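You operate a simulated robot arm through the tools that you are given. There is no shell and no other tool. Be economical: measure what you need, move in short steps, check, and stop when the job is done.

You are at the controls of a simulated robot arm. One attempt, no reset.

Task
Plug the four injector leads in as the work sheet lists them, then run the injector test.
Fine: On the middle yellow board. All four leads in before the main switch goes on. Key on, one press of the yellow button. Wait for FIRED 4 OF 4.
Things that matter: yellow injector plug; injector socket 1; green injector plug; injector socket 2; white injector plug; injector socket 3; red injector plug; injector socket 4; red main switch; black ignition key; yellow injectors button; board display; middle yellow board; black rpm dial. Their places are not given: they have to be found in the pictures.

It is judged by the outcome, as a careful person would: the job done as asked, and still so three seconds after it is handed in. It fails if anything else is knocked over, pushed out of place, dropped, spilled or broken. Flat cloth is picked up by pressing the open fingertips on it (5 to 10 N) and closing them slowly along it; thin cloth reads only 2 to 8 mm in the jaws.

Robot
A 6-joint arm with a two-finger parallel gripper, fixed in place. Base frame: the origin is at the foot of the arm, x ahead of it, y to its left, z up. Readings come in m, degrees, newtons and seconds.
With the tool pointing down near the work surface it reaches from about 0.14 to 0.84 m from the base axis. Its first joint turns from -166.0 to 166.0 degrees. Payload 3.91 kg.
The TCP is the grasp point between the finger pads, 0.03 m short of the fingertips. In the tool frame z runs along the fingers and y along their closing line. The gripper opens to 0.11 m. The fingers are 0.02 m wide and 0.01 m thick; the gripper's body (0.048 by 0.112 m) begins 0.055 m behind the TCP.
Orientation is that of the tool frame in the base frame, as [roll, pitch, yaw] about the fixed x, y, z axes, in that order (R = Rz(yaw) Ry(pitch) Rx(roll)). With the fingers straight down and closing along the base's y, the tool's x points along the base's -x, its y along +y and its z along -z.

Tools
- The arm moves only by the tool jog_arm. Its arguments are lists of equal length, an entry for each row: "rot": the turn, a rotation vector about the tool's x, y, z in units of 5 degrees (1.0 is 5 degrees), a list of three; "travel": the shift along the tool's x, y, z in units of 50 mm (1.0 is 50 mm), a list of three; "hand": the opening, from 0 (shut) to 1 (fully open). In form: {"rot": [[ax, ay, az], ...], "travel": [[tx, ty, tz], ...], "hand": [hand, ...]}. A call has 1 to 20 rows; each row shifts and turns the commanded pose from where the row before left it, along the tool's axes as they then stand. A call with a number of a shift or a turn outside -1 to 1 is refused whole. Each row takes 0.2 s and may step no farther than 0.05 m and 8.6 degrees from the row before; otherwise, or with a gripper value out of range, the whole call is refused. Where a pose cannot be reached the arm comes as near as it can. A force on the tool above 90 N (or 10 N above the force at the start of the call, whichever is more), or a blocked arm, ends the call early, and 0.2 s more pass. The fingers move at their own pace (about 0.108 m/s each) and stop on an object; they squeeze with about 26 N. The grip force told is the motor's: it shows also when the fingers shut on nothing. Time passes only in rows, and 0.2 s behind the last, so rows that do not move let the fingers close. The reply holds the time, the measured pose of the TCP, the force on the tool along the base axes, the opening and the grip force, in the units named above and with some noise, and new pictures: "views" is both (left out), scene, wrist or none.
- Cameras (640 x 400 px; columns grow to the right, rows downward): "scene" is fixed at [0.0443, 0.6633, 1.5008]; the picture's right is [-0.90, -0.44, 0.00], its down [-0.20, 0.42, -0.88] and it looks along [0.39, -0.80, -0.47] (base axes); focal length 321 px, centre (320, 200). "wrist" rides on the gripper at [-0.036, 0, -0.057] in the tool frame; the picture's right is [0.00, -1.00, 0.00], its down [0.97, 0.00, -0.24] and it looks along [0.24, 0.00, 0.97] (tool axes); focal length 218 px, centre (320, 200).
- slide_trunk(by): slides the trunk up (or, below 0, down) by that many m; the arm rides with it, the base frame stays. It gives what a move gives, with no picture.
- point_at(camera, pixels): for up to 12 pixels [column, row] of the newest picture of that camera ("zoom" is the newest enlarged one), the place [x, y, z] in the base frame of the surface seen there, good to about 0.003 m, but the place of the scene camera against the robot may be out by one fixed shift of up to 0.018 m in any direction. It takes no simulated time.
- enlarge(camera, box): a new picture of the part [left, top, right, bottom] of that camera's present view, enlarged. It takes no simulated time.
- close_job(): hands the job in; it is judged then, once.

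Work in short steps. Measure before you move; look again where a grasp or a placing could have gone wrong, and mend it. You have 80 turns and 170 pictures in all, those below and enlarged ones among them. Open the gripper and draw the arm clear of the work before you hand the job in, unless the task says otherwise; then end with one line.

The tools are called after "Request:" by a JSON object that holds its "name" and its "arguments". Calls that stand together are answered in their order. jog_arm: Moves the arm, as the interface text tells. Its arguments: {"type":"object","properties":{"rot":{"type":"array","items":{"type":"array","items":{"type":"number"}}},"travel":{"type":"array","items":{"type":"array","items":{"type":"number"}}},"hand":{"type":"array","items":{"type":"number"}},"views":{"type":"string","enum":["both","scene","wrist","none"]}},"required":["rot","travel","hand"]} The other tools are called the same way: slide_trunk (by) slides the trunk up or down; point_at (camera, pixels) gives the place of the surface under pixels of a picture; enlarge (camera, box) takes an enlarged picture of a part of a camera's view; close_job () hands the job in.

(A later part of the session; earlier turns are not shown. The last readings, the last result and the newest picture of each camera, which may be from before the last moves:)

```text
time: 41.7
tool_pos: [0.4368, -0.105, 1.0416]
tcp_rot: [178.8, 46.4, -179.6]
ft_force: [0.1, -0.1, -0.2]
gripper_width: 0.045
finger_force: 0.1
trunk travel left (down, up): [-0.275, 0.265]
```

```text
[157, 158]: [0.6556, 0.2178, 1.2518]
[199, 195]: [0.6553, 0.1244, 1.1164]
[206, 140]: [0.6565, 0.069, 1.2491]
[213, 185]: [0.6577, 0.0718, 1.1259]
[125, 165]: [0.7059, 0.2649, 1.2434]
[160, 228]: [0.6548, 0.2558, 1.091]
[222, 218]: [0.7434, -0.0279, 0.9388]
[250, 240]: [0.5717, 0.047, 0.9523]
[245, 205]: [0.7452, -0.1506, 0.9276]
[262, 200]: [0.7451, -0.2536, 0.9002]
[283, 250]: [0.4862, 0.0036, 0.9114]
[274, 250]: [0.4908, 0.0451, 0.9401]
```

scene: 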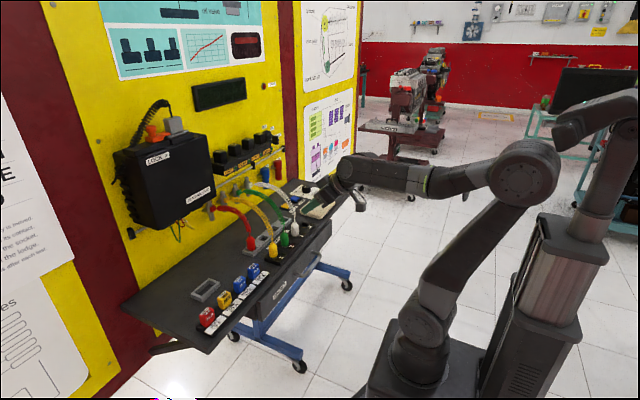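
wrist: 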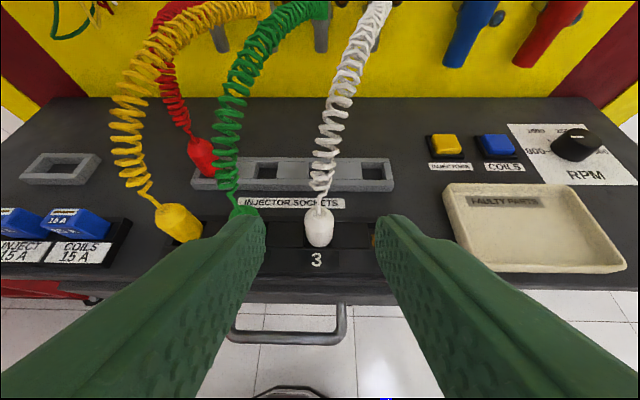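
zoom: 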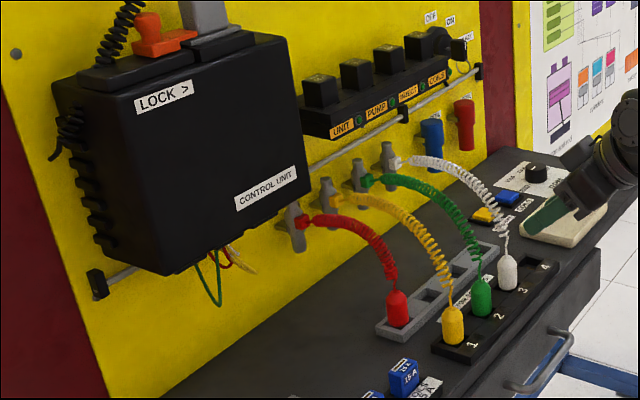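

Box front is at x≈0.66, y≥0.055, z≥1.09; a 70° yaw from the left clears both it and yellow's lead. Lift, then yaw −70° about the vertical.

Request:
{"name": "jog_arm", "arguments": {"rot": [[0, 0, 0], [0, 0, 0], [0, 0, 0], [0, 0, 0], [0, 0, 0], [0.724, 0, 0.69], [0.724, 0, 0.69], [0.724, 0, 0.69], [0.724, 0, 0.69], [0.724, 0, 0.69], [0.724, 0, 0.69], [0.724, 0, 0.69], [0.724, 0, 0.69], [0.724, 0, 0.69], [0.724, 0, 0.69], [0.724, 0, 0.69], [0.724, 0, 0.69], [0.724, 0, 0.69], [0.724, 0, 0.69]], "travel": [[-0.5, 0, -0.48], [-0.5, 0, -0.48], [-0.5, 0, -0.48], [-0.5, 0, -0.48], [-0.5, 0, -0.48], [0, 0, 0], [0, 0, 0], [0, 0, 0], [0, 0, 0], [0, 0, 0], [0, 0, 0], [0, 0, 0], [0, 0, 0], [0, 0, 0], [0, 0, 0], [0, 0, 0], [0, 0, 0], [0, 0, 0], [0, 0, 0]], "hand": [0.41, 0.41, 0.41, 0.41, 0.41, 0.41, 0.41, 0.41, 0.41, 0.41, 0.41, 0.41, 0.41, 0.41, 0.41, 0.41, 0.41, 0.41, 0.41]}}

```text
time: 45.7
tool_pos: [0.4368, -0.1067, 1.2138]
tcp_rot: [179.6, 45.7, 110.9]
ft_force: [-0.2, 0.6, -0.4]
gripper_width: 0.0451
finger_force: 0.1
trunk travel left (down, up): [-0.275, 0.265]
```

scene: 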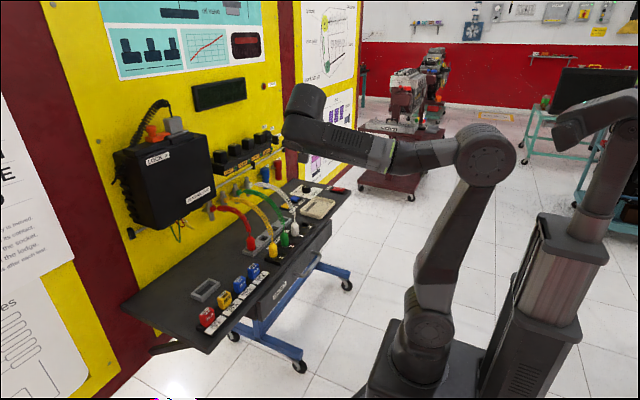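
wrist: 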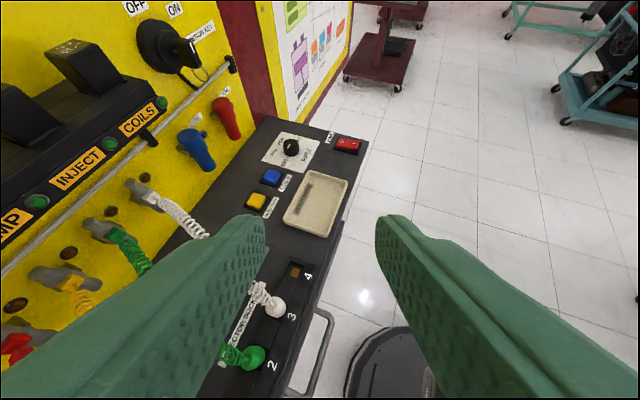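

Now move over to the left of red at safe height.

Request:
{"name": "jog_arm", "arguments": {"rot": [[0, 0, 0], [0, 0, 0], [0, 0, 0], [0, 0, 0], [0, 0, 0], [0, 0, 0], [0, 0, 0], [0, 0, 0], [0, 0, 0], [0, 0, 0], [0, 0, 0]], "travel": [[0.392, 0.377, -0.23], [0.392, 0.377, -0.23], [0.392, 0.377, -0.23], [0.392, 0.377, -0.23], [0.392, 0.377, -0.23], [0.392, 0.377, -0.23], [0.392, 0.377, -0.23], [0.392, 0.377, -0.23], [0.392, 0.377, -0.23], [0.392, 0.377, -0.23], [0, 0, 0]], "hand": [0.41, 0.41, 0.41, 0.41, 0.41, 0.41, 0.41, 0.41, 0.41, 0.41, 0.41]}}

```text
time: 48.1
tool_pos: [0.5367, 0.1659, 1.155]
tcp_rot: [179.6, 45.7, 110.9]
ft_force: [0.5, 0.1, -0.1]
gripper_width: 0.0452
finger_force: 0.1
trunk travel left (down, up): [-0.275, 0.265]
```

scene: 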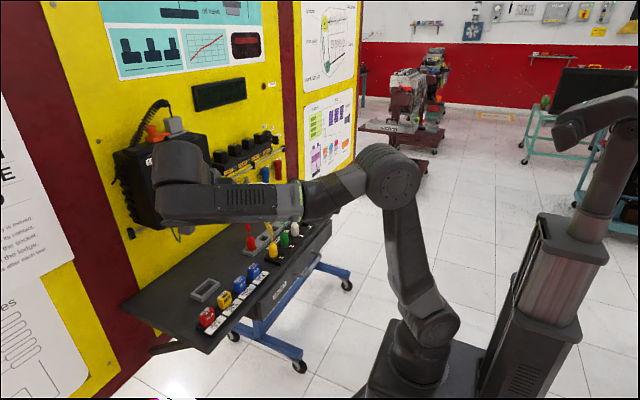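
wrist: 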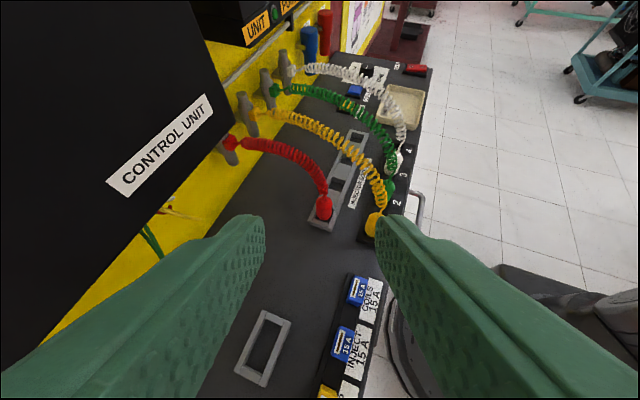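

Red plug (324,208) is clear from this side. Measure it.

Request:
{"name": "point_at", "arguments": {"camera": "wrist", "pixels": [[324, 195], [324, 203], [324, 212], [318, 208], [330, 208], [300, 150], [374, 213], [384, 195]]}}

```text
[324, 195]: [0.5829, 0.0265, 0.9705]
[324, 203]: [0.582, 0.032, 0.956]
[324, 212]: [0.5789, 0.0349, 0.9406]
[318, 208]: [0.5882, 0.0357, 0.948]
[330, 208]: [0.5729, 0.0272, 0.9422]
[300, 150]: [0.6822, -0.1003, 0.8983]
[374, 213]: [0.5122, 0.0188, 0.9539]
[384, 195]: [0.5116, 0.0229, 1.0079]
```

Red centre ≈(0.584,0.0235). Go to its stand-off 90 mm back.

Request:
{"name": "jog_arm", "arguments": {"rot": [[0, 0, 0], [0, 0, 0], [0, 0, 0], [0, 0, 0], [0, 0, 0], [0, 0, 0]], "travel": [[0.2, -0.026, 0.625], [0.2, -0.026, 0.625], [0.2, -0.026, 0.625], [0.2, -0.026, 0.625], [0.2, -0.026, 0.625], [0, 0, 0]], "hand": [0.41, 0.41, 0.41, 0.41, 0.41, 0.41]}}

```text
time: 49.5
tool_pos: [0.5567, 0.092, 1.0097]
tcp_rot: [179.7, 45.7, 110.9]
ft_force: [0.4, -0.1, 0.8]
gripper_width: 0.045
finger_force: 0.2
trunk travel left (down, up): [-0.275, 0.265]
```

scene: 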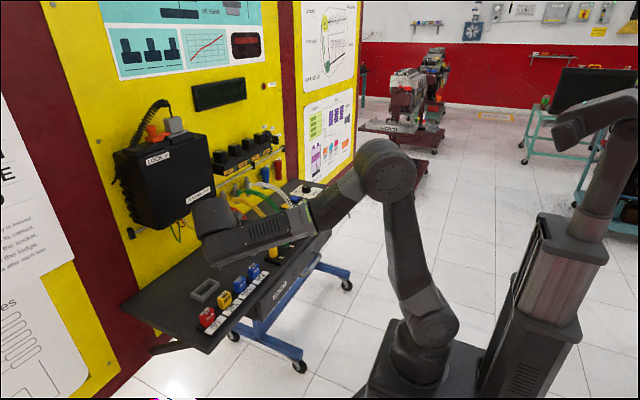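
wrist: 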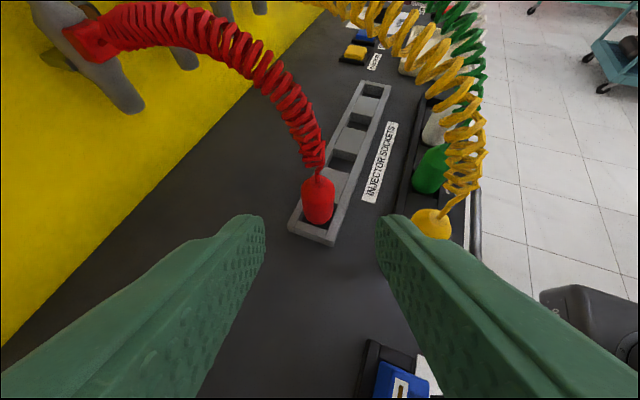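

Red is centred at column 318. Advance and grip.

Request:
{"name": "jog_arm", "arguments": {"rot": [[0, 0, 0], [0, 0, 0], [0, 0, 0], [0, 0, 0], [0, 0, 0], [0, 0, 0], [0, 0, 0], [0, 0, 0]], "travel": [[0, 0.02, 0.45], [0, 0, 0.45], [0, 0, 0.45], [0, 0, 0.45], [0, 0, 0], [0, 0, 0], [0, 0, 0], [0, 0, 0]], "hand": [0.41, 0.41, 0.41, 0.41, 0.41, 0.41, 0, 0]}}

```text
time: 51.3
tool_pos: [0.5818, 0.0333, 0.9465]
tcp_rot: [179.6, 45.7, 111.0]
ft_force: [-0.2, -1.0, 0.1]
gripper_width: 0.0231
finger_force: 26.4
trunk travel left (down, up): [-0.275, 0.265]
```

scene: 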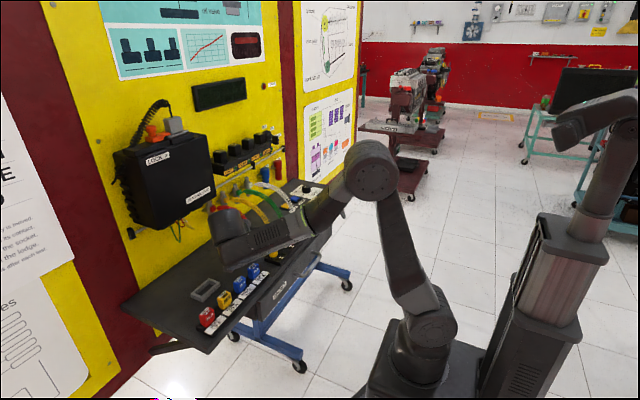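
wrist: 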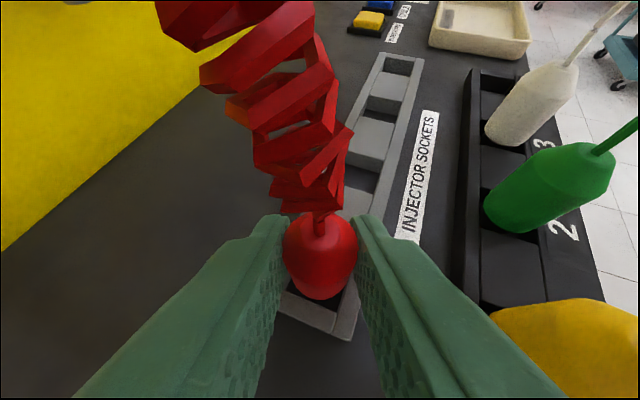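

Held. Lift clear, drawing back to the left and up.

Request:
{"name": "jog_arm", "arguments": {"rot": [[0, 0, 0], [0, 0, 0], [0, 0, 0], [0, 0, 0], [0, 0, 0], [0, 0, 0], [0, 0, 0], [0, 0, 0]], "travel": [[-0.358, 0, -0.349], [-0.224, -0.033, -0.487], [-0.224, -0.033, -0.487], [-0.224, -0.033, -0.487], [-0.224, -0.033, -0.487], [-0.224, -0.033, -0.487], [-0.224, -0.033, -0.487], [0, 0, 0]], "hand": [0, 0, 0, 0, 0, 0, 0, 0]}}

```text
time: 53.1
tool_pos: [0.5511, 0.0827, 1.1224]
tcp_rot: [179.6, 45.7, 110.9]
ft_force: [-0.1, -0.5, -0.4]
gripper_width: 0.0233
finger_force: 26.4
trunk travel left (down, up): [-0.275, 0.265]
```

scene: 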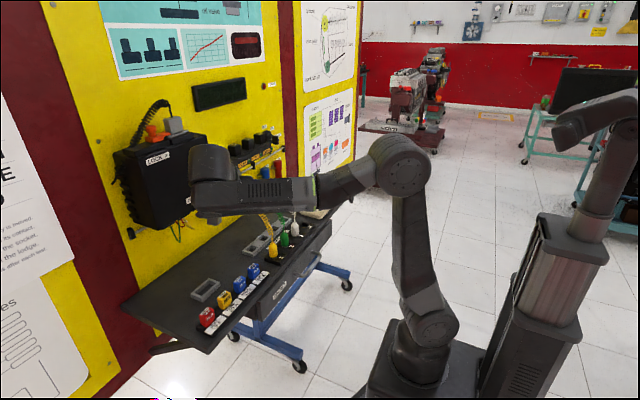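
wrist: 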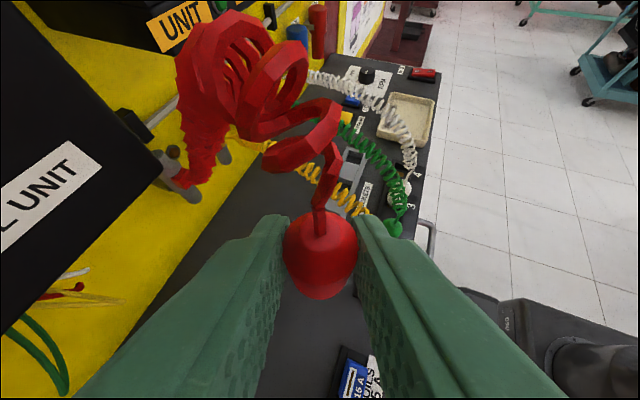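

Move red out front at height and rotate the yaw back to 180°.

Request:
{"name": "jog_arm", "arguments": {"rot": [[0, 0, 0], [0, 0, 0], [0, 0, 0], [0, 0, 0], [0, 0, 0], [-0.706, 0, -0.688], [-0.706, 0, -0.688], [-0.706, 0, -0.688], [-0.706, 0, -0.688], [-0.706, 0, -0.688], [-0.706, 0, -0.688], [-0.706, 0, -0.688], [-0.706, 0, -0.688], [-0.706, 0, -0.688], [-0.706, 0, -0.688], [-0.706, 0, -0.688], [-0.706, 0, -0.688], [-0.706, 0, -0.688], [-0.706, 0, -0.688], [0, 0, 0]], "travel": [[-0.22, -0.532, 0], [-0.22, -0.532, 0], [-0.22, -0.532, 0], [-0.22, -0.532, 0], [-0.22, -0.532, 0], [0, 0, 0], [0, 0, 0], [0, 0, 0], [0, 0, 0], [0, 0, 0], [0, 0, 0], [0, 0, 0], [0, 0, 0], [0, 0, 0], [0, 0, 0], [0, 0, 0], [0, 0, 0], [0, 0, 0], [0, 0, 0], [0, 0, 0]], "hand": [0, 0, 0, 0, 0, 0, 0, 0, 0, 0, 0, 0, 0, 0, 0, 0, 0, 0, 0, 0]}}

```text
time: 57.3
tool_pos: [0.4447, -0.0004, 1.156]
tcp_rot: [-179.8, 45.1, -179.6]
ft_force: [1.0, 0.5, 0.3]
gripper_width: 0.0233
finger_force: 26.1
trunk travel left (down, up): [-0.275, 0.265]
```

scene: 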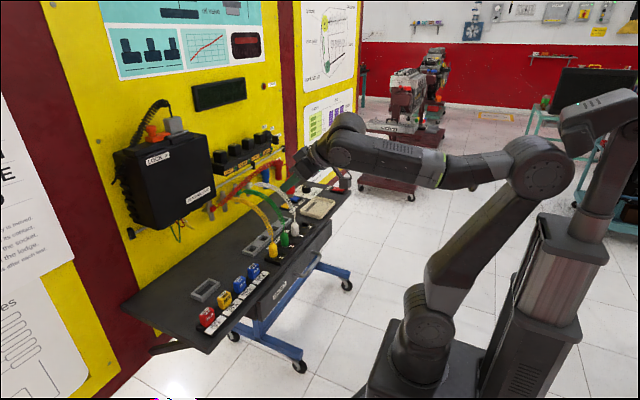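
wrist: 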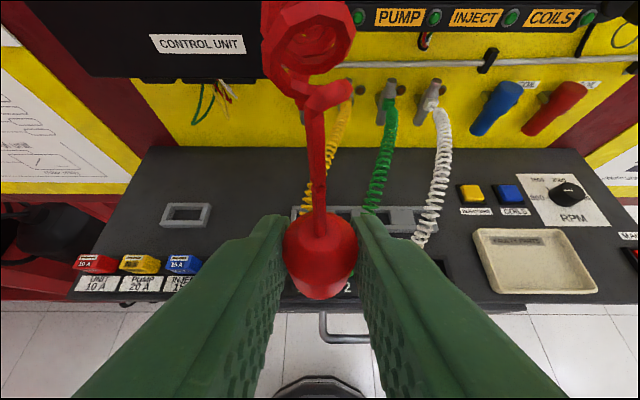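

Travel right to socket 4 and lower to z≈0.99.

Request:
{"name": "jog_arm", "arguments": {"rot": [[0, 0, 0], [0, 0, 0], [0, 0, 0], [0, 0, 0], [0, 0, 0], [0, 0, 0], [0, 0, 0], [0, 0, 0], [0, 0, 0], [0, 0, 0], [0, 0, 0], [0, 0, 0], [0, 0, 0]], "travel": [[0, -0.65, 0], [0, -0.65, 0], [0, -0.65, 0], [0, -0.65, 0], [0, -0.65, 0], [0.233, 0, 0.438], [0.233, 0, 0.438], [0.233, 0, 0.438], [0.233, 0, 0.438], [0.233, 0, 0.438], [0.233, 0, 0.438], [0.233, 0, 0.438], [0, 0, 0]], "hand": [0, 0, 0, 0, 0, 0, 0, 0, 0, 0, 0, 0, 0]}}

```text
time: 60.1
tool_pos: [0.4936, -0.1644, 0.9956]
tcp_rot: [179.8, 46.1, -179.8]
ft_force: [-0.5, -0.5, -0.4]
gripper_width: 0.0231
finger_force: 26.4
trunk travel left (down, up): [-0.275, 0.265]
```

scene: 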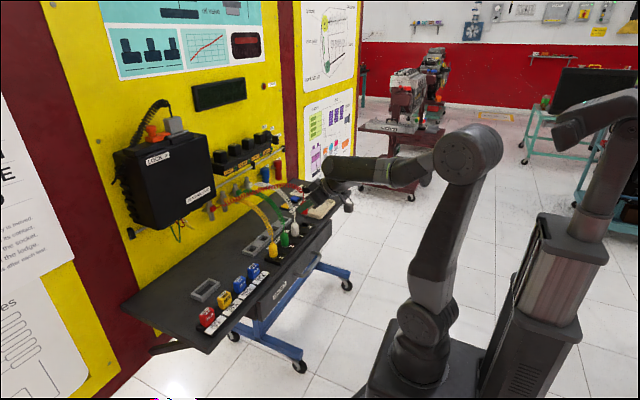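
wrist: 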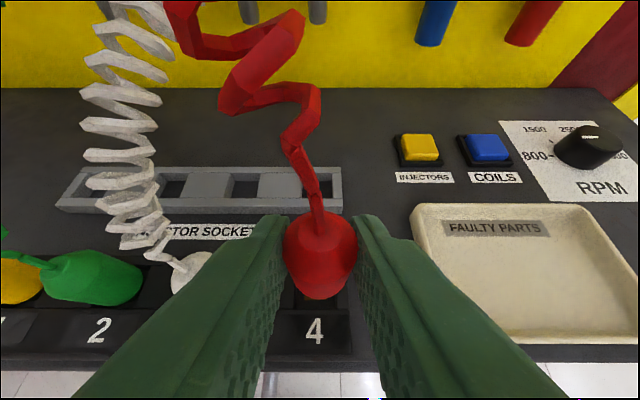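

Label "4" at column 314 matches the earlier alignments. Check the well's fore-aft alignment.

Request:
{"name": "enlarge", "arguments": {"camera": "wrist", "box": [250, 210, 390, 360]}}

Request:
{"name": "point_at", "arguments": {"camera": "wrist", "pixels": [[315, 300], [315, 305], [298, 300], [340, 300], [347, 305], [335, 315], [295, 312]]}}

```text
2.67 times, centred on (320, 285) of wrist
```

zoom: 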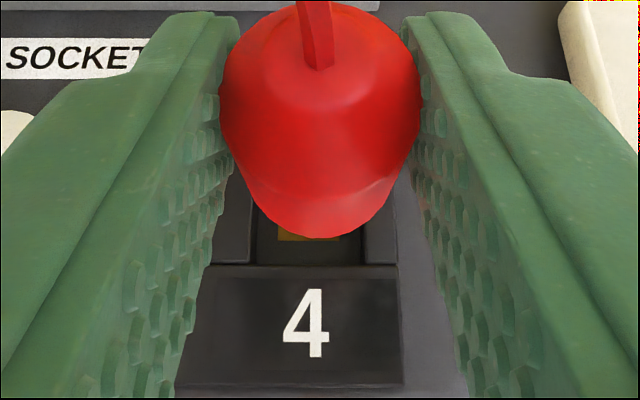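

```text
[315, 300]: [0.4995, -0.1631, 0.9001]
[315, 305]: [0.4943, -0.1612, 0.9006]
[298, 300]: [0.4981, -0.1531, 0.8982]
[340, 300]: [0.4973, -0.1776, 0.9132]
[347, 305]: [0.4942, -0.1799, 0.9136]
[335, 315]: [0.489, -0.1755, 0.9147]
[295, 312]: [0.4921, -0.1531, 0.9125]
```

Well aligned within ~1–2 mm; nudge 1.5 mm forward, lower and press gently.

Request:
{"name": "jog_arm", "arguments": {"rot": [[0, 0, 0], [0, 0, 0], [0, 0, 0], [0, 0, 0], [0, 0, 0], [0, 0, 0], [0, 0, 0], [0, 0, 0]], "travel": [[-0.02, 0.01, 0.02], [0.288, 0, 0.278], [0.288, 0, 0.278], [0.086, 0, 0.083], [0.029, 0, 0.028], [0.029, 0, 0.028], [0.029, 0, 0.028], [0, 0, 0]], "hand": [0, 0, 0, 0, 0, 0, 0, 0], "views": "wrist"}}

```text
time: 61.9
tool_pos: [0.4944, -0.1633, 0.9454]
tcp_rot: [180.0, 46.4, -179.9]
ft_force: [1.3, -0.8, 24.3]
gripper_width: 0.0238
finger_force: 25.7
trunk travel left (down, up): [-0.275, 0.265]
```

wrist: 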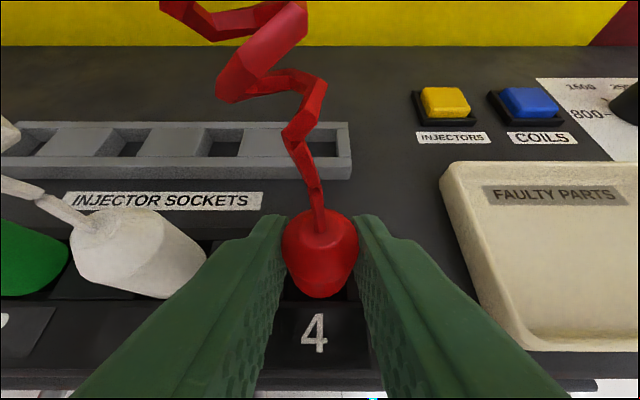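

Seated (24 N). Release, back off and look at all four.

Request:
{"name": "jog_arm", "arguments": {"rot": [[0, 0, 0], [0, 0, 0], [0, 0, 0], [0, 0, 0], [0, 0, 0], [0, 0, 0], [0, 0, 0], [0, 0, 0], [0, 0, 0]], "travel": [[0, 0, 0], [0, 0, 0], [0, 0, -0.4], [0, 0, -0.4], [0, 0, -0.4], [0, 0, -0.4], [-0.4, 0, -0.5], [-0.4, 0, -0.5], [0, 0, 0]], "hand": [0.41, 0.41, 0.41, 0.41, 0.41, 0.41, 0.41, 0.41, 0.41]}}

Request:
{"name": "enlarge", "arguments": {"camera": "scene", "box": [200, 150, 360, 280]}}

Request:
{"name": "enlarge", "arguments": {"camera": "wrist", "box": [60, 60, 460, 310]}}

```text
time: 63.9
tool_pos: [0.4305, -0.1648, 1.0622]
tcp_rot: [179.8, 45.9, -179.8]
ft_force: [-0.2, 0.3, 0.2]
gripper_width: 0.0451
finger_force: 0.0
trunk travel left (down, up): [-0.275, 0.265]
```

scene: 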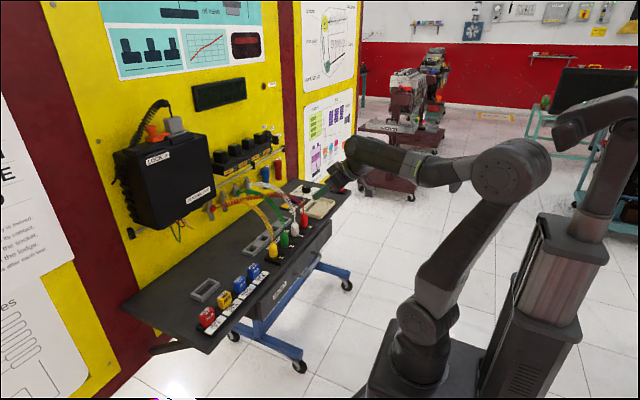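
wrist: 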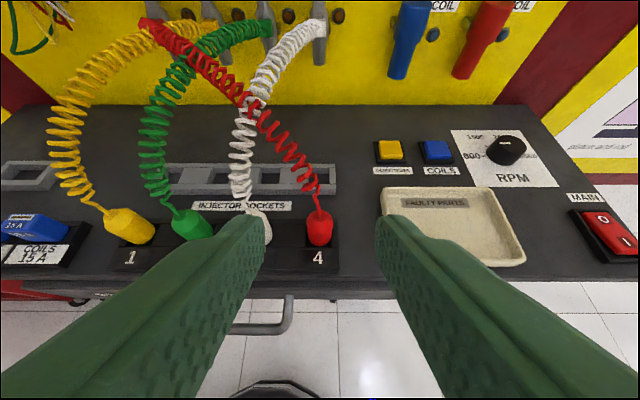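

```text
3.08 times, centred on (280, 215) of scene
```

zoom: 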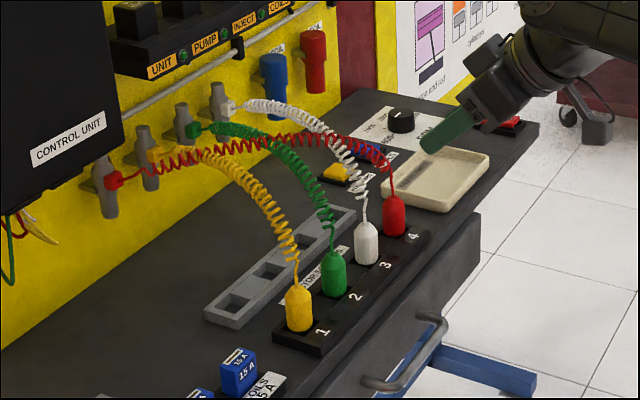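

```text
1.60 times, centred on (260, 185) of wrist
```

zoom: 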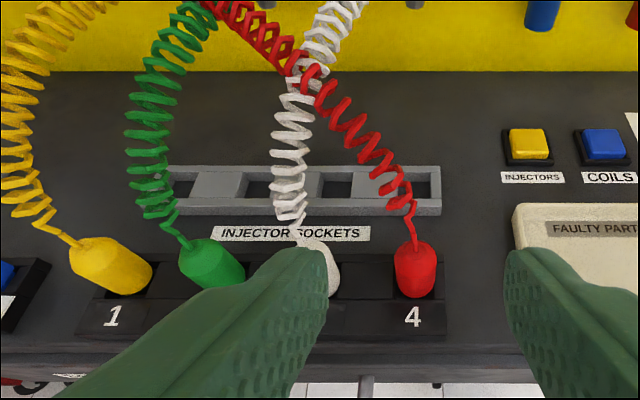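

All four leads are in their listed sockets. Close the hand and go view the main switch at right.

Request:
{"name": "jog_arm", "arguments": {"rot": [[0, 0, 0], [0, 0, 0], [0, 0, 0], [0, 0, 0], [0, 0, 0], [0, 0, 0], [0, 0, 0], [0, 0, 0], [0, 0, 0], [0, 0, 0], [0, 0, 0], [0, 0, 0], [0, 0, 0]], "travel": [[-0.2, -0.1, -0.2], [-0.2, -0.6, -0.2], [0, -0.6, 0], [0, -0.6, 0], [0, -0.6, 0], [0, -0.6, 0], [0, -0.6, 0], [0, -0.6, 0], [0, -0.6, 0], [0, -0.6, 0], [0, -0.6, 0], [0, -0.5, 0], [0, 0, 0]], "hand": [0.41, 0.3, 0, 0, 0, 0, 0, 0, 0, 0, 0, 0, 0]}}

```text
time: 66.7
tool_pos: [0.4308, -0.4942, 1.0887]
tcp_rot: [179.8, 46.0, 180.0]
ft_force: [0.1, 0.8, 0.1]
gripper_width: 0.0003
finger_force: 25.5
trunk travel left (down, up): [-0.275, 0.265]
```

scene: 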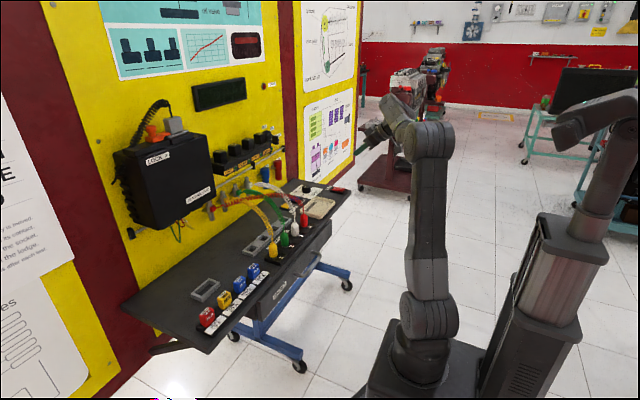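
wrist: 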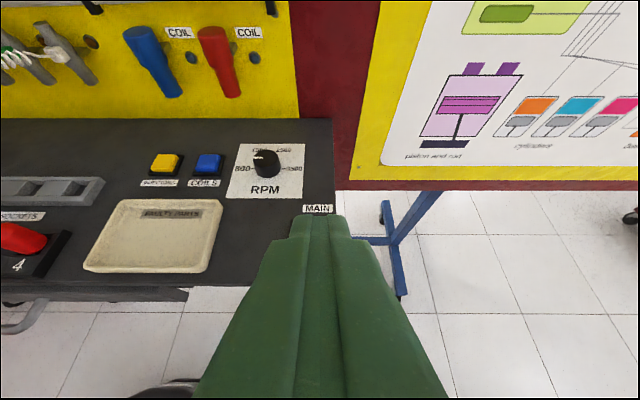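

The fingers hide the switch; open the hand to measure it.

Request:
{"name": "jog_arm", "arguments": {"rot": [[0, 0, 0], [0, 0, 0], [0, 0, 0], [0, 0, 0]], "travel": [[0, 0, -0.1], [0, 0, 0], [0, 0, 0], [0, 0, 0]], "hand": [1, 1, 1, 1], "views": "wrist"}}

Request:
{"name": "enlarge", "arguments": {"camera": "wrist", "box": [210, 170, 430, 310]}}

```text
time: 67.7
tool_pos: [0.4271, -0.494, 1.0931]
tcp_rot: [179.8, 46.0, 180.0]
ft_force: [-0.3, 0.2, -0.4]
gripper_width: 0.1101
finger_force: 0.2
trunk travel left (down, up): [-0.275, 0.265]
```

wrist: 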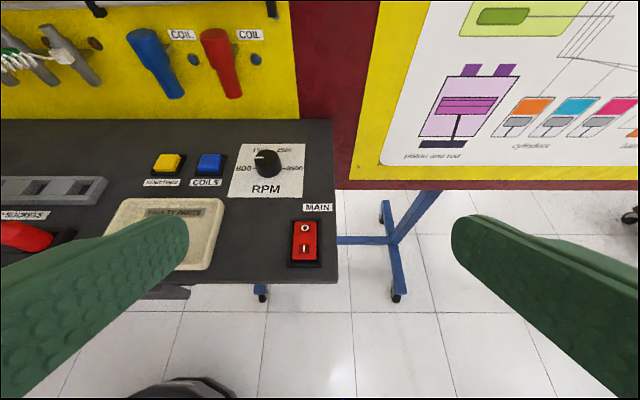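

```text
2.86 times, centred on (320, 240) of wrist
```

zoom: 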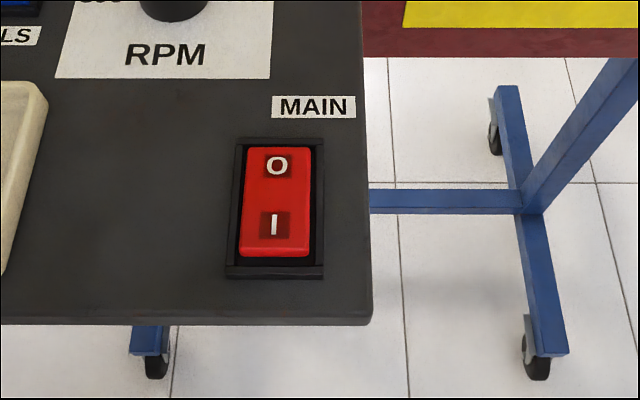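

Request:
{"name": "point_at", "arguments": {"camera": "zoom", "pixels": [[277, 155], [277, 166], [277, 180], [276, 195], [276, 210], [274, 224], [274, 238], [275, 246], [242, 200], [312, 200], [277, 270], [290, 105]]}}

Request:
{"name": "point_at", "arguments": {"camera": "wrist", "pixels": [[167, 162], [167, 155], [167, 170], [158, 163], [176, 163], [178, 173], [209, 163]]}}

```text
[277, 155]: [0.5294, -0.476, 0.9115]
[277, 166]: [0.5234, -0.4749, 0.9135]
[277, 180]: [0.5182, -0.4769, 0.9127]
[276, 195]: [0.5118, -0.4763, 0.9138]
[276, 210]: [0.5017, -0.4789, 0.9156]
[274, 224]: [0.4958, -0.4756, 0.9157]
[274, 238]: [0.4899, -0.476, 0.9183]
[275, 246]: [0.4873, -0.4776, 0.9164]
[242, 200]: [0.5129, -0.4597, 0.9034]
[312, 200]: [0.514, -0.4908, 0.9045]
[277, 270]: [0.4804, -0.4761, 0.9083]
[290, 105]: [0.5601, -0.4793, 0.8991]
```

```text
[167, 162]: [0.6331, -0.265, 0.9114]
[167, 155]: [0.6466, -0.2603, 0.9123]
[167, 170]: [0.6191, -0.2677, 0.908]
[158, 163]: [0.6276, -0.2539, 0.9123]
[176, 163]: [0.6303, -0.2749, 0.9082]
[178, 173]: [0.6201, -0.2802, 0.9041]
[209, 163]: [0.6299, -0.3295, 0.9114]
```

Rocker's I end is at about (0.492,−0.476,0.917). Close the fingers and hover with the fingertip edge above it.

Request:
{"name": "jog_arm", "arguments": {"rot": [[0, 0, 0], [0, 0, 0], [0, 0, 0], [0, 0, 0], [0, 0, 0], [0, 0, 0], [0, 0, 0], [0, 0, 0], [0, 0, 0]], "travel": [[0, 0, 0], [0, 0, 0], [0.192, 0.072, 0.48], [0.192, 0.072, 0.48], [0.192, 0.072, 0.48], [0.192, 0.072, 0.48], [0.192, 0.072, 0.48], [0.288, 0, 0.278], [0, 0, 0]], "hand": [0, 0, 0, 0, 0, 0, 0, 0, 0]}}

Request:
{"name": "enlarge", "arguments": {"camera": "scene", "box": [290, 140, 400, 210]}}

```text
time: 69.7
tool_pos: [0.4804, -0.475, 0.954]
tcp_rot: [179.8, 46.0, -179.9]
ft_force: [-0.4, 0.1, -0.2]
gripper_width: 0.0
finger_force: 26.2
trunk travel left (down, up): [-0.275, 0.265]
```

scene: 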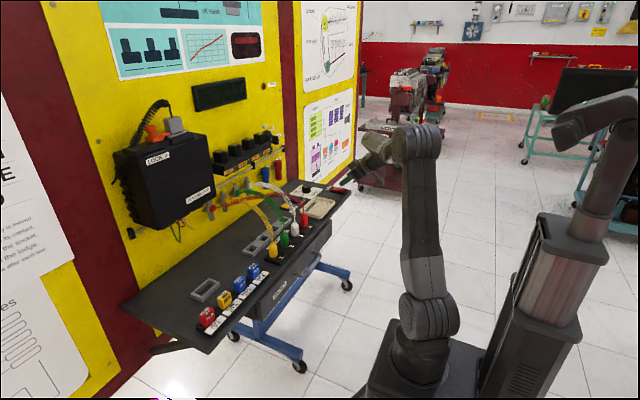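
wrist: 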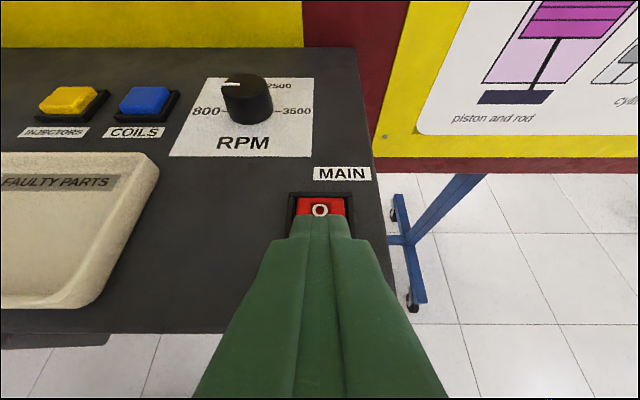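

```text
5.71 times, centred on (345, 175) of scene
```

zoom: 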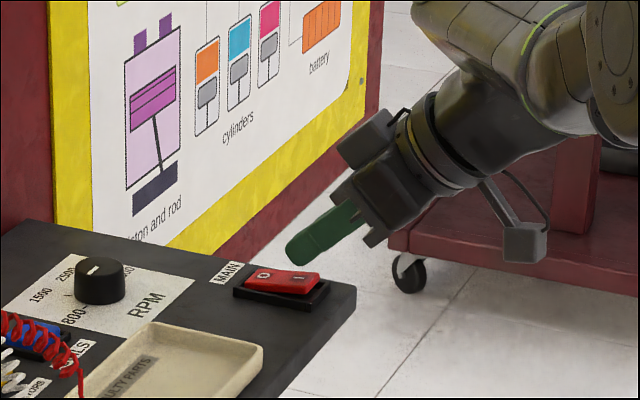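

Tip is above the I end. Press down in 3 mm steps.

Request:
{"name": "jog_arm", "arguments": {"rot": [[0, 0, 0], [0, 0, 0], [0, 0, 0], [0, 0, 0], [0, 0, 0], [0, 0, 0]], "travel": [[0.086, 0, 0.083], [0.043, 0, 0.042], [0.043, 0, 0.042], [0.043, 0, 0.042], [0.029, 0, 0.028], [0, 0, 0]], "hand": [0, 0, 0, 0, 0, 0]}}

Request:
{"name": "enlarge", "arguments": {"camera": "scene", "box": [290, 140, 400, 210]}}

```text
time: 71.1
tool_pos: [0.4811, -0.4759, 0.9402]
tcp_rot: [180.0, 46.0, -179.8]
ft_force: [2.4, -2.2, 12.5]
gripper_width: 0.0
finger_force: 26.1
trunk travel left (down, up): [-0.275, 0.265]
```

scene: 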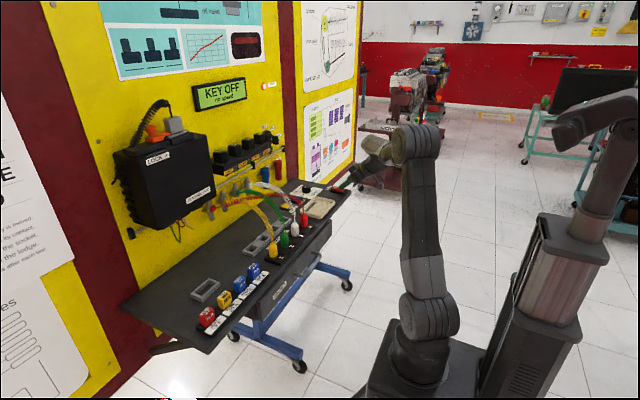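
wrist: 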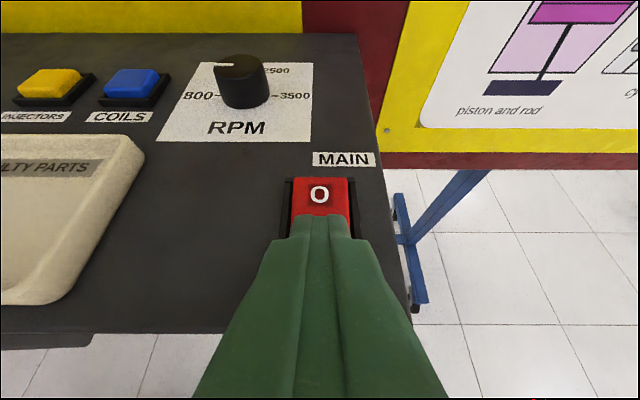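

```text
5.71 times, centred on (345, 175) of scene
```

zoom: 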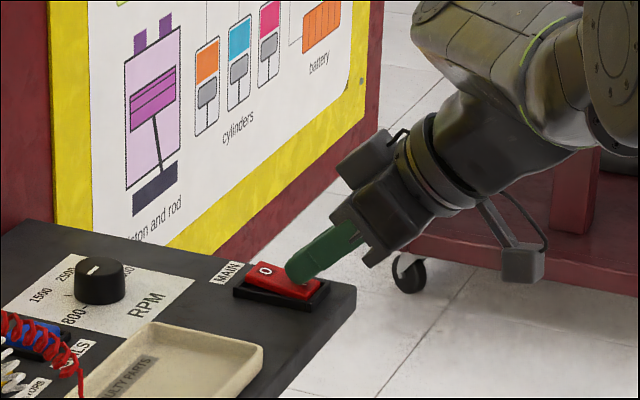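

Main switch is on (display lit "KEY OFF"). Retreat up and look at the display and key.

Request:
{"name": "jog_arm", "arguments": {"rot": [[0, 0, 0], [0, 0, 0], [0, 0, 0], [0, 0, 0], [0, -1, 0], [0, -1, 0], [0, -1, 0], [0, -1, 0], [0, -1, 0]], "travel": [[-0.43, 0, -0.417], [-0.43, 0, -0.417], [-0.43, 0.3, -0.417], [-0.43, 0.3, -0.417], [0, 0.5, -0.5], [0, 0.5, -0.5], [0, 0.5, -0.3], [0, 0.5, 0], [0, 0.4, 0]], "hand": [0, 0, 0, 0, 0, 0, 0, 0, 0]}}

Request:
{"name": "enlarge", "arguments": {"camera": "scene", "box": [180, 60, 300, 140]}}

```text
time: 73.1
tool_pos: [0.4297, -0.3254, 1.0997]
tcp_rot: [179.6, 71.1, 179.8]
ft_force: [0.6, 1.3, -1.0]
gripper_width: 0.0001
finger_force: 26.0
trunk travel left (down, up): [-0.275, 0.265]
```

scene: 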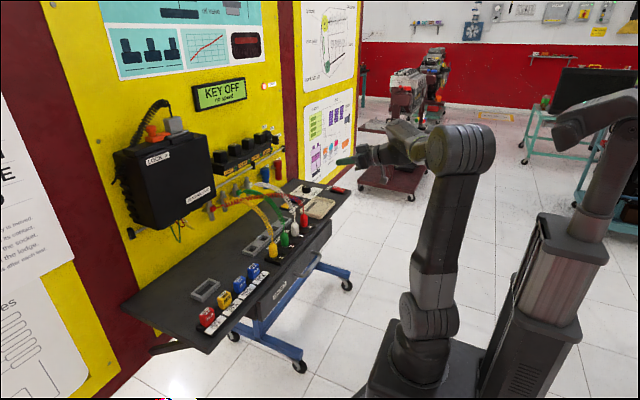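
wrist: 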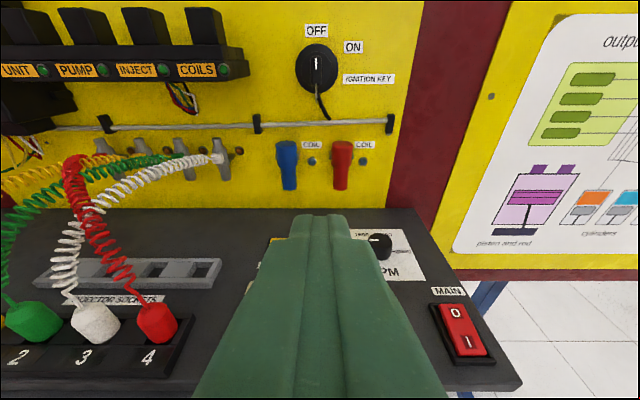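

```text
5.00 times, centred on (240, 100) of scene
```

zoom: 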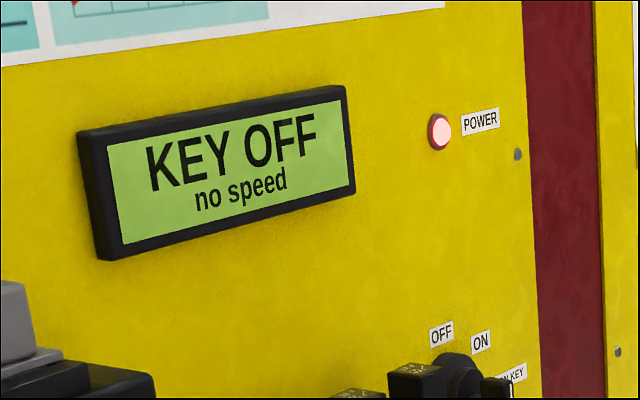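

Key pointer is at OFF; look at the key more closely.

Request:
{"name": "enlarge", "arguments": {"camera": "wrist", "box": [270, 10, 410, 130]}}

Request:
{"name": "point_at", "arguments": {"camera": "wrist", "pixels": [[317, 57], [317, 63], [317, 70], [317, 80], [311, 65], [323, 65], [299, 65], [338, 65], [316, 31], [352, 47], [320, 100]]}}

```text
3.33 times, centred on (340, 70) of wrist
```

zoom: 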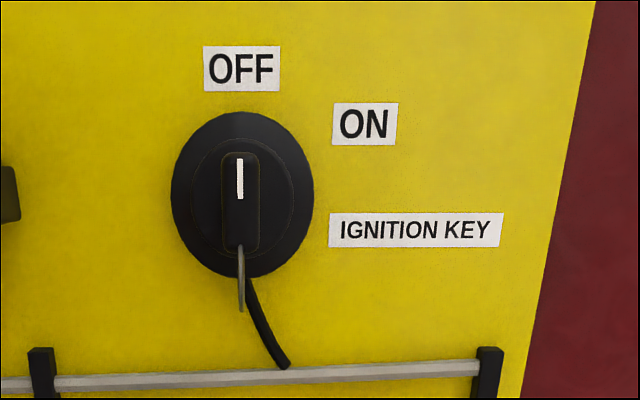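

```text
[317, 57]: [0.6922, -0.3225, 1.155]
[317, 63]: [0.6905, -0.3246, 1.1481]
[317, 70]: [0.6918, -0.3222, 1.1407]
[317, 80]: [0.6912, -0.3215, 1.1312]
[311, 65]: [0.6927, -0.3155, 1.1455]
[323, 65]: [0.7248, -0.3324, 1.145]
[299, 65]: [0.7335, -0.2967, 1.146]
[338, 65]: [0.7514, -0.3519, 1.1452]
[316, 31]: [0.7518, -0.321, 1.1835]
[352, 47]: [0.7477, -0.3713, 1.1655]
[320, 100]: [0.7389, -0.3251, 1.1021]
```

Key grip block: y≈−0.322, z≈1.143, protruding to x≈0.691. Level the tool to horizontal, part the fingers to ~33 mm, and approach to x=0.62.

Request:
{"name": "jog_arm", "arguments": {"rot": [[0, -1, 0], [0, -1, 0], [0, -1, 0], [0, -0.78, 0], [0, 0, 0], [0, 0, 0], [0, 0, 0], [0, 0, 0], [0, 0, 0], [0, 0, 0], [0, 0, 0]], "travel": [[0, 0, 0], [0, 0, 0], [0, 0, 0], [0, 0, 0], [-0.143, 0.01, 0.633], [-0.143, 0.01, 0.633], [-0.143, 0.01, 0.633], [-0.143, 0.01, 0.633], [-0.143, 0.01, 0.633], [-0.143, 0.01, 0.633], [0, 0, 0]], "hand": [0.3, 0.3, 0.3, 0.3, 0.3, 0.3, 0.3, 0.3, 0.3, 0.3, 0.3]}}

```text
time: 75.5
tool_pos: [0.6182, -0.3236, 1.1421]
tcp_rot: [127.7, 89.8, 127.9]
ft_force: [0.2, 0.3, -0.4]
gripper_width: 0.0327
finger_force: 0.0
trunk travel left (down, up): [-0.275, 0.265]
```

scene: 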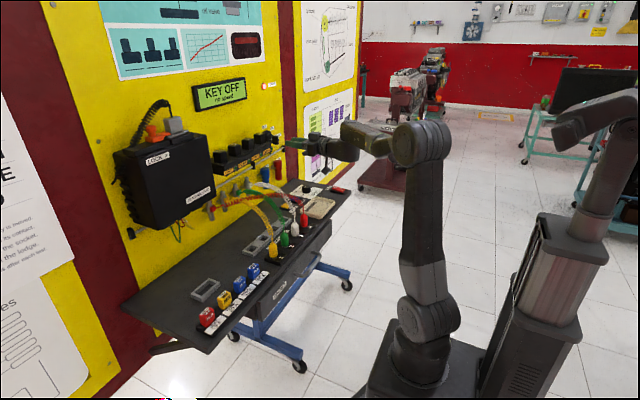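
wrist: 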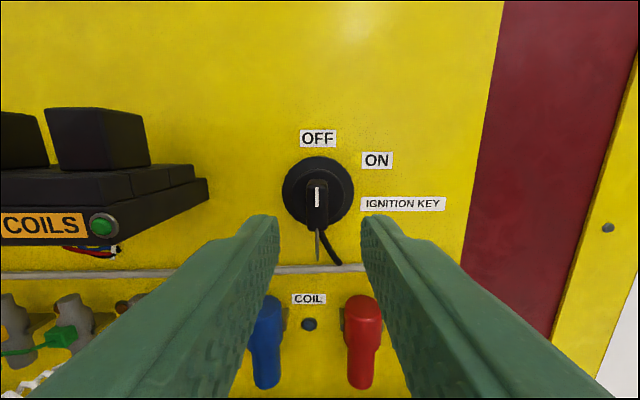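

Measure the key block from here.

Request:
{"name": "point_at", "arguments": {"camera": "wrist", "pixels": [[317, 182], [317, 190], [317, 205], [317, 215], [317, 222], [311, 205], [324, 205], [290, 190], [345, 190], [317, 160], [105, 130], [360, 310]]}}

Request:
{"name": "enlarge", "arguments": {"camera": "wrist", "box": [260, 120, 400, 280]}}

```text
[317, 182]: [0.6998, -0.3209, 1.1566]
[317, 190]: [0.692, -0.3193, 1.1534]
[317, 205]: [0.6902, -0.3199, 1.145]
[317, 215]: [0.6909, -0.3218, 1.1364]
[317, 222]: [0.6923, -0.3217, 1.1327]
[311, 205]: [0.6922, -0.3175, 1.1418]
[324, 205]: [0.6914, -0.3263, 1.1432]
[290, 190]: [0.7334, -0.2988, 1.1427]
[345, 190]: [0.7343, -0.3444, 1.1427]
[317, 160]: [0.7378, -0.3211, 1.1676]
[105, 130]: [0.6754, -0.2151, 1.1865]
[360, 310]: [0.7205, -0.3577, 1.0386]
```

```text
2.50 times, centred on (330, 200) of wrist
```

zoom: 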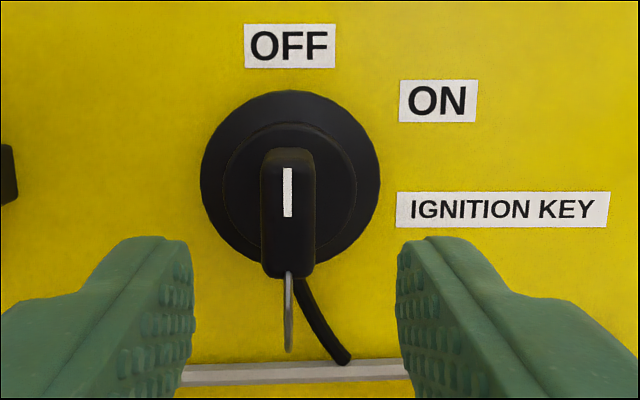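

Advance so the pads straddle the block (tips at x≈0.72), then close.

Request:
{"name": "jog_arm", "arguments": {"rot": [[0, 0, 0], [0, 0, 0], [0, 0, 0], [0, 0, 0], [0, 0, 0], [0, 0, 0], [0, 0, 0]], "travel": [[-0.01, 0.015, 0.47], [-0.01, 0.015, 0.47], [-0.01, 0.015, 0.47], [0, 0, 0], [0, 0, 0], [0, 0, 0], [0, 0, 0]], "hand": [0.3, 0.3, 0.3, 0.3, 0.3, 0, 0]}}

```text
time: 77.1
tool_pos: [0.6882, -0.3207, 1.1443]
tcp_rot: [127.1, 89.9, 127.2]
ft_force: [2.6, -1.4, 1.8]
gripper_width: 0.014
finger_force: 45.4
trunk travel left (down, up): [-0.275, 0.265]
```

scene: 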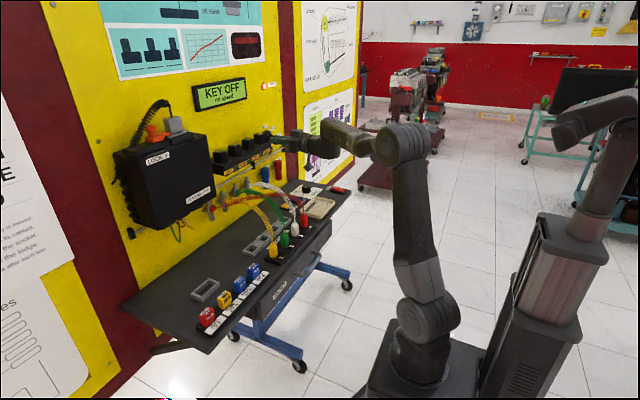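
wrist: 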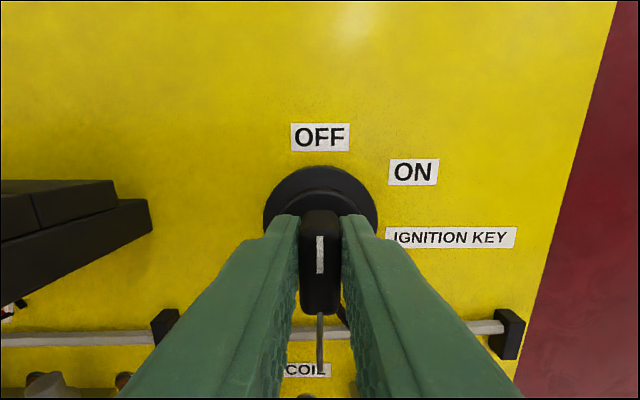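

Held at 14 mm. Turn clockwise 40° first, and check.

Request:
{"name": "jog_arm", "arguments": {"rot": [[0, 0, 0.8], [0, 0, 0.8], [0, 0, 0.8], [0, 0, 0.8], [0, 0, 0.8], [0, 0, 0.8], [0, 0, 0.8], [0, 0, 0.8], [0, 0, 0.8], [0, 0, 0.8], [0, 0, 0]], "travel": [[0, 0, 0], [0, 0, 0], [0, 0, 0], [0, 0, 0], [0, 0, 0], [0, 0, 0], [0, 0, 0], [0, 0, 0], [0, 0, 0], [0, 0, 0], [0, 0, 0]], "hand": [0, 0, 0, 0, 0, 0, 0, 0, 0, 0, 0]}}

```text
time: 79.5
tool_pos: [0.6893, -0.322, 1.1427]
tcp_rot: [90.2, 49.7, 90.3]
ft_force: [0.8, -17.7, 2.5]
gripper_width: 0.0139
finger_force: 45.2
trunk travel left (down, up): [-0.275, 0.265]
```

scene: 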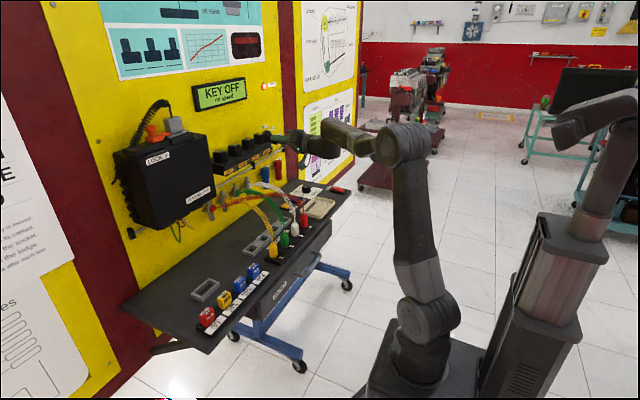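
wrist: 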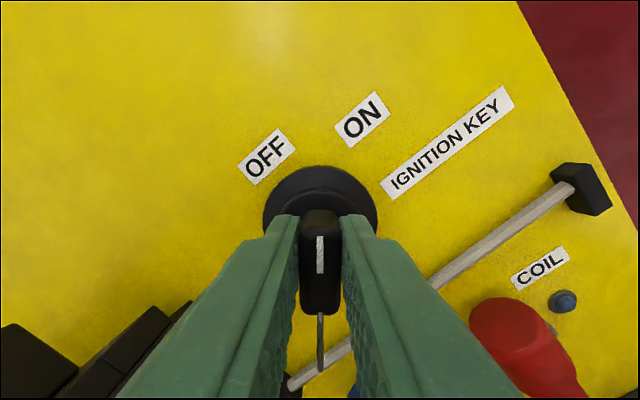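

The key follows; display still KEY OFF. Turn 20° more.

Request:
{"name": "jog_arm", "arguments": {"rot": [[0, 0, 0.8], [0, 0, 0.8], [0, 0, 0.8], [0, 0, 0.8], [0, 0, 0.8], [0, 0, 0]], "travel": [[0, 0, 0], [0, 0, 0], [0, 0, 0], [0, 0, 0], [0, 0, 0], [0, 0, 0]], "hand": [0, 0, 0, 0, 0, 0]}}

```text
time: 80.9
tool_pos: [0.6894, -0.3232, 1.1423]
tcp_rot: [90.2, 29.7, 90.2]
ft_force: [-3.9, -22.1, -4.8]
gripper_width: 0.0139
finger_force: 45.1
trunk travel left (down, up): [-0.275, 0.265]
```

scene: 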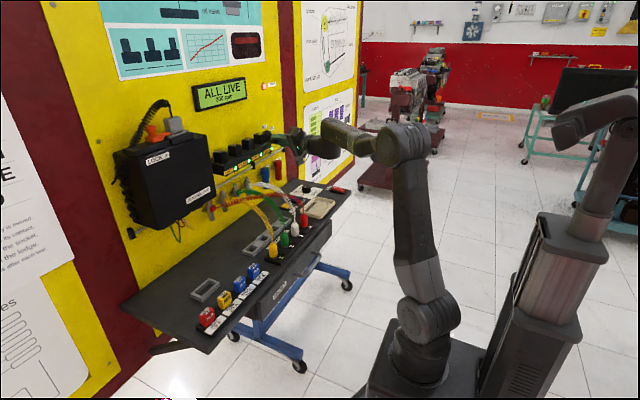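
wrist: 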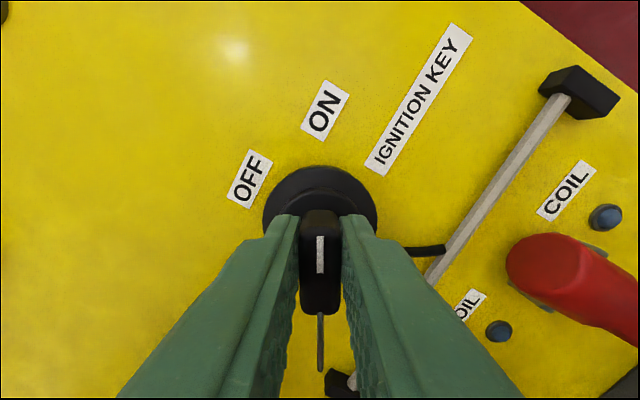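

Display reads "ALL LIVE" and the pointer lines up with ON. Release and back off straight.

Request:
{"name": "jog_arm", "arguments": {"rot": [[0, 0, 0], [0, 0, 0], [0, 0, 0], [0, 0, 0], [0, 0, 0], [0, 0, 0], [0, 0, 0]], "travel": [[0, 0, 0], [0, 0, 0], [0, 0, -0.4], [0, 0, -0.6], [0, 0, -0.7], [0, 0, -0.7], [0, 0, 0]], "hand": [0.3, 0.3, 0.3, 0.3, 0.3, 0.3, 0.3]}}

Request:
{"name": "enlarge", "arguments": {"camera": "scene", "box": [180, 60, 300, 200]}}

```text
time: 82.5
tool_pos: [0.5697, -0.3199, 1.1445]
tcp_rot: [90.1, 29.8, 90.3]
ft_force: [-0.9, -0.2, 0.8]
gripper_width: 0.0328
finger_force: 0.1
trunk travel left (down, up): [-0.275, 0.265]
```

scene: 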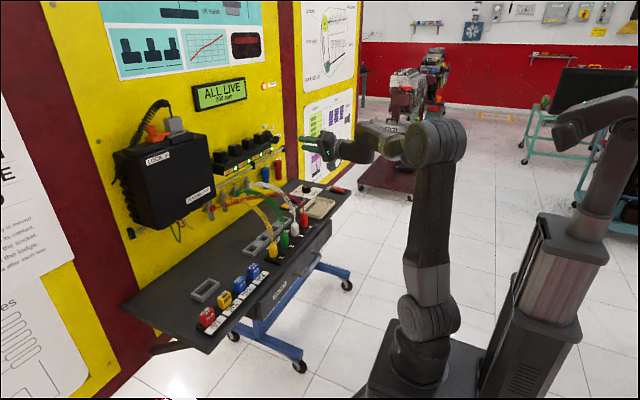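
wrist: 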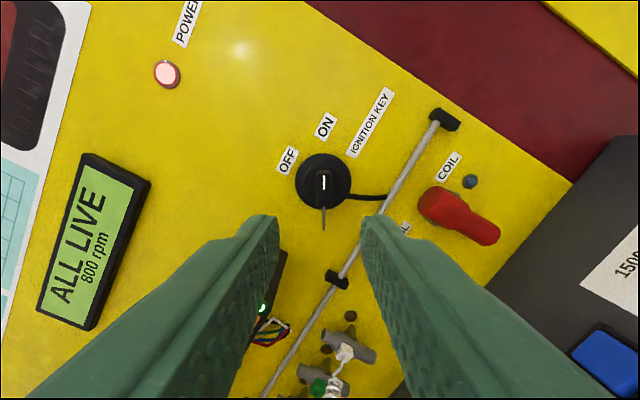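

```text
2.86 times, centred on (240, 130) of scene
```

zoom: 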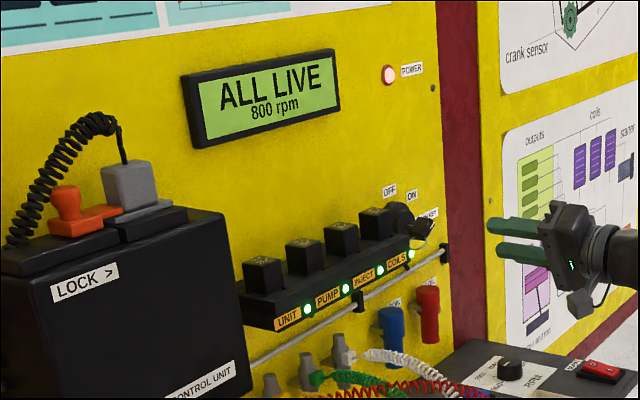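

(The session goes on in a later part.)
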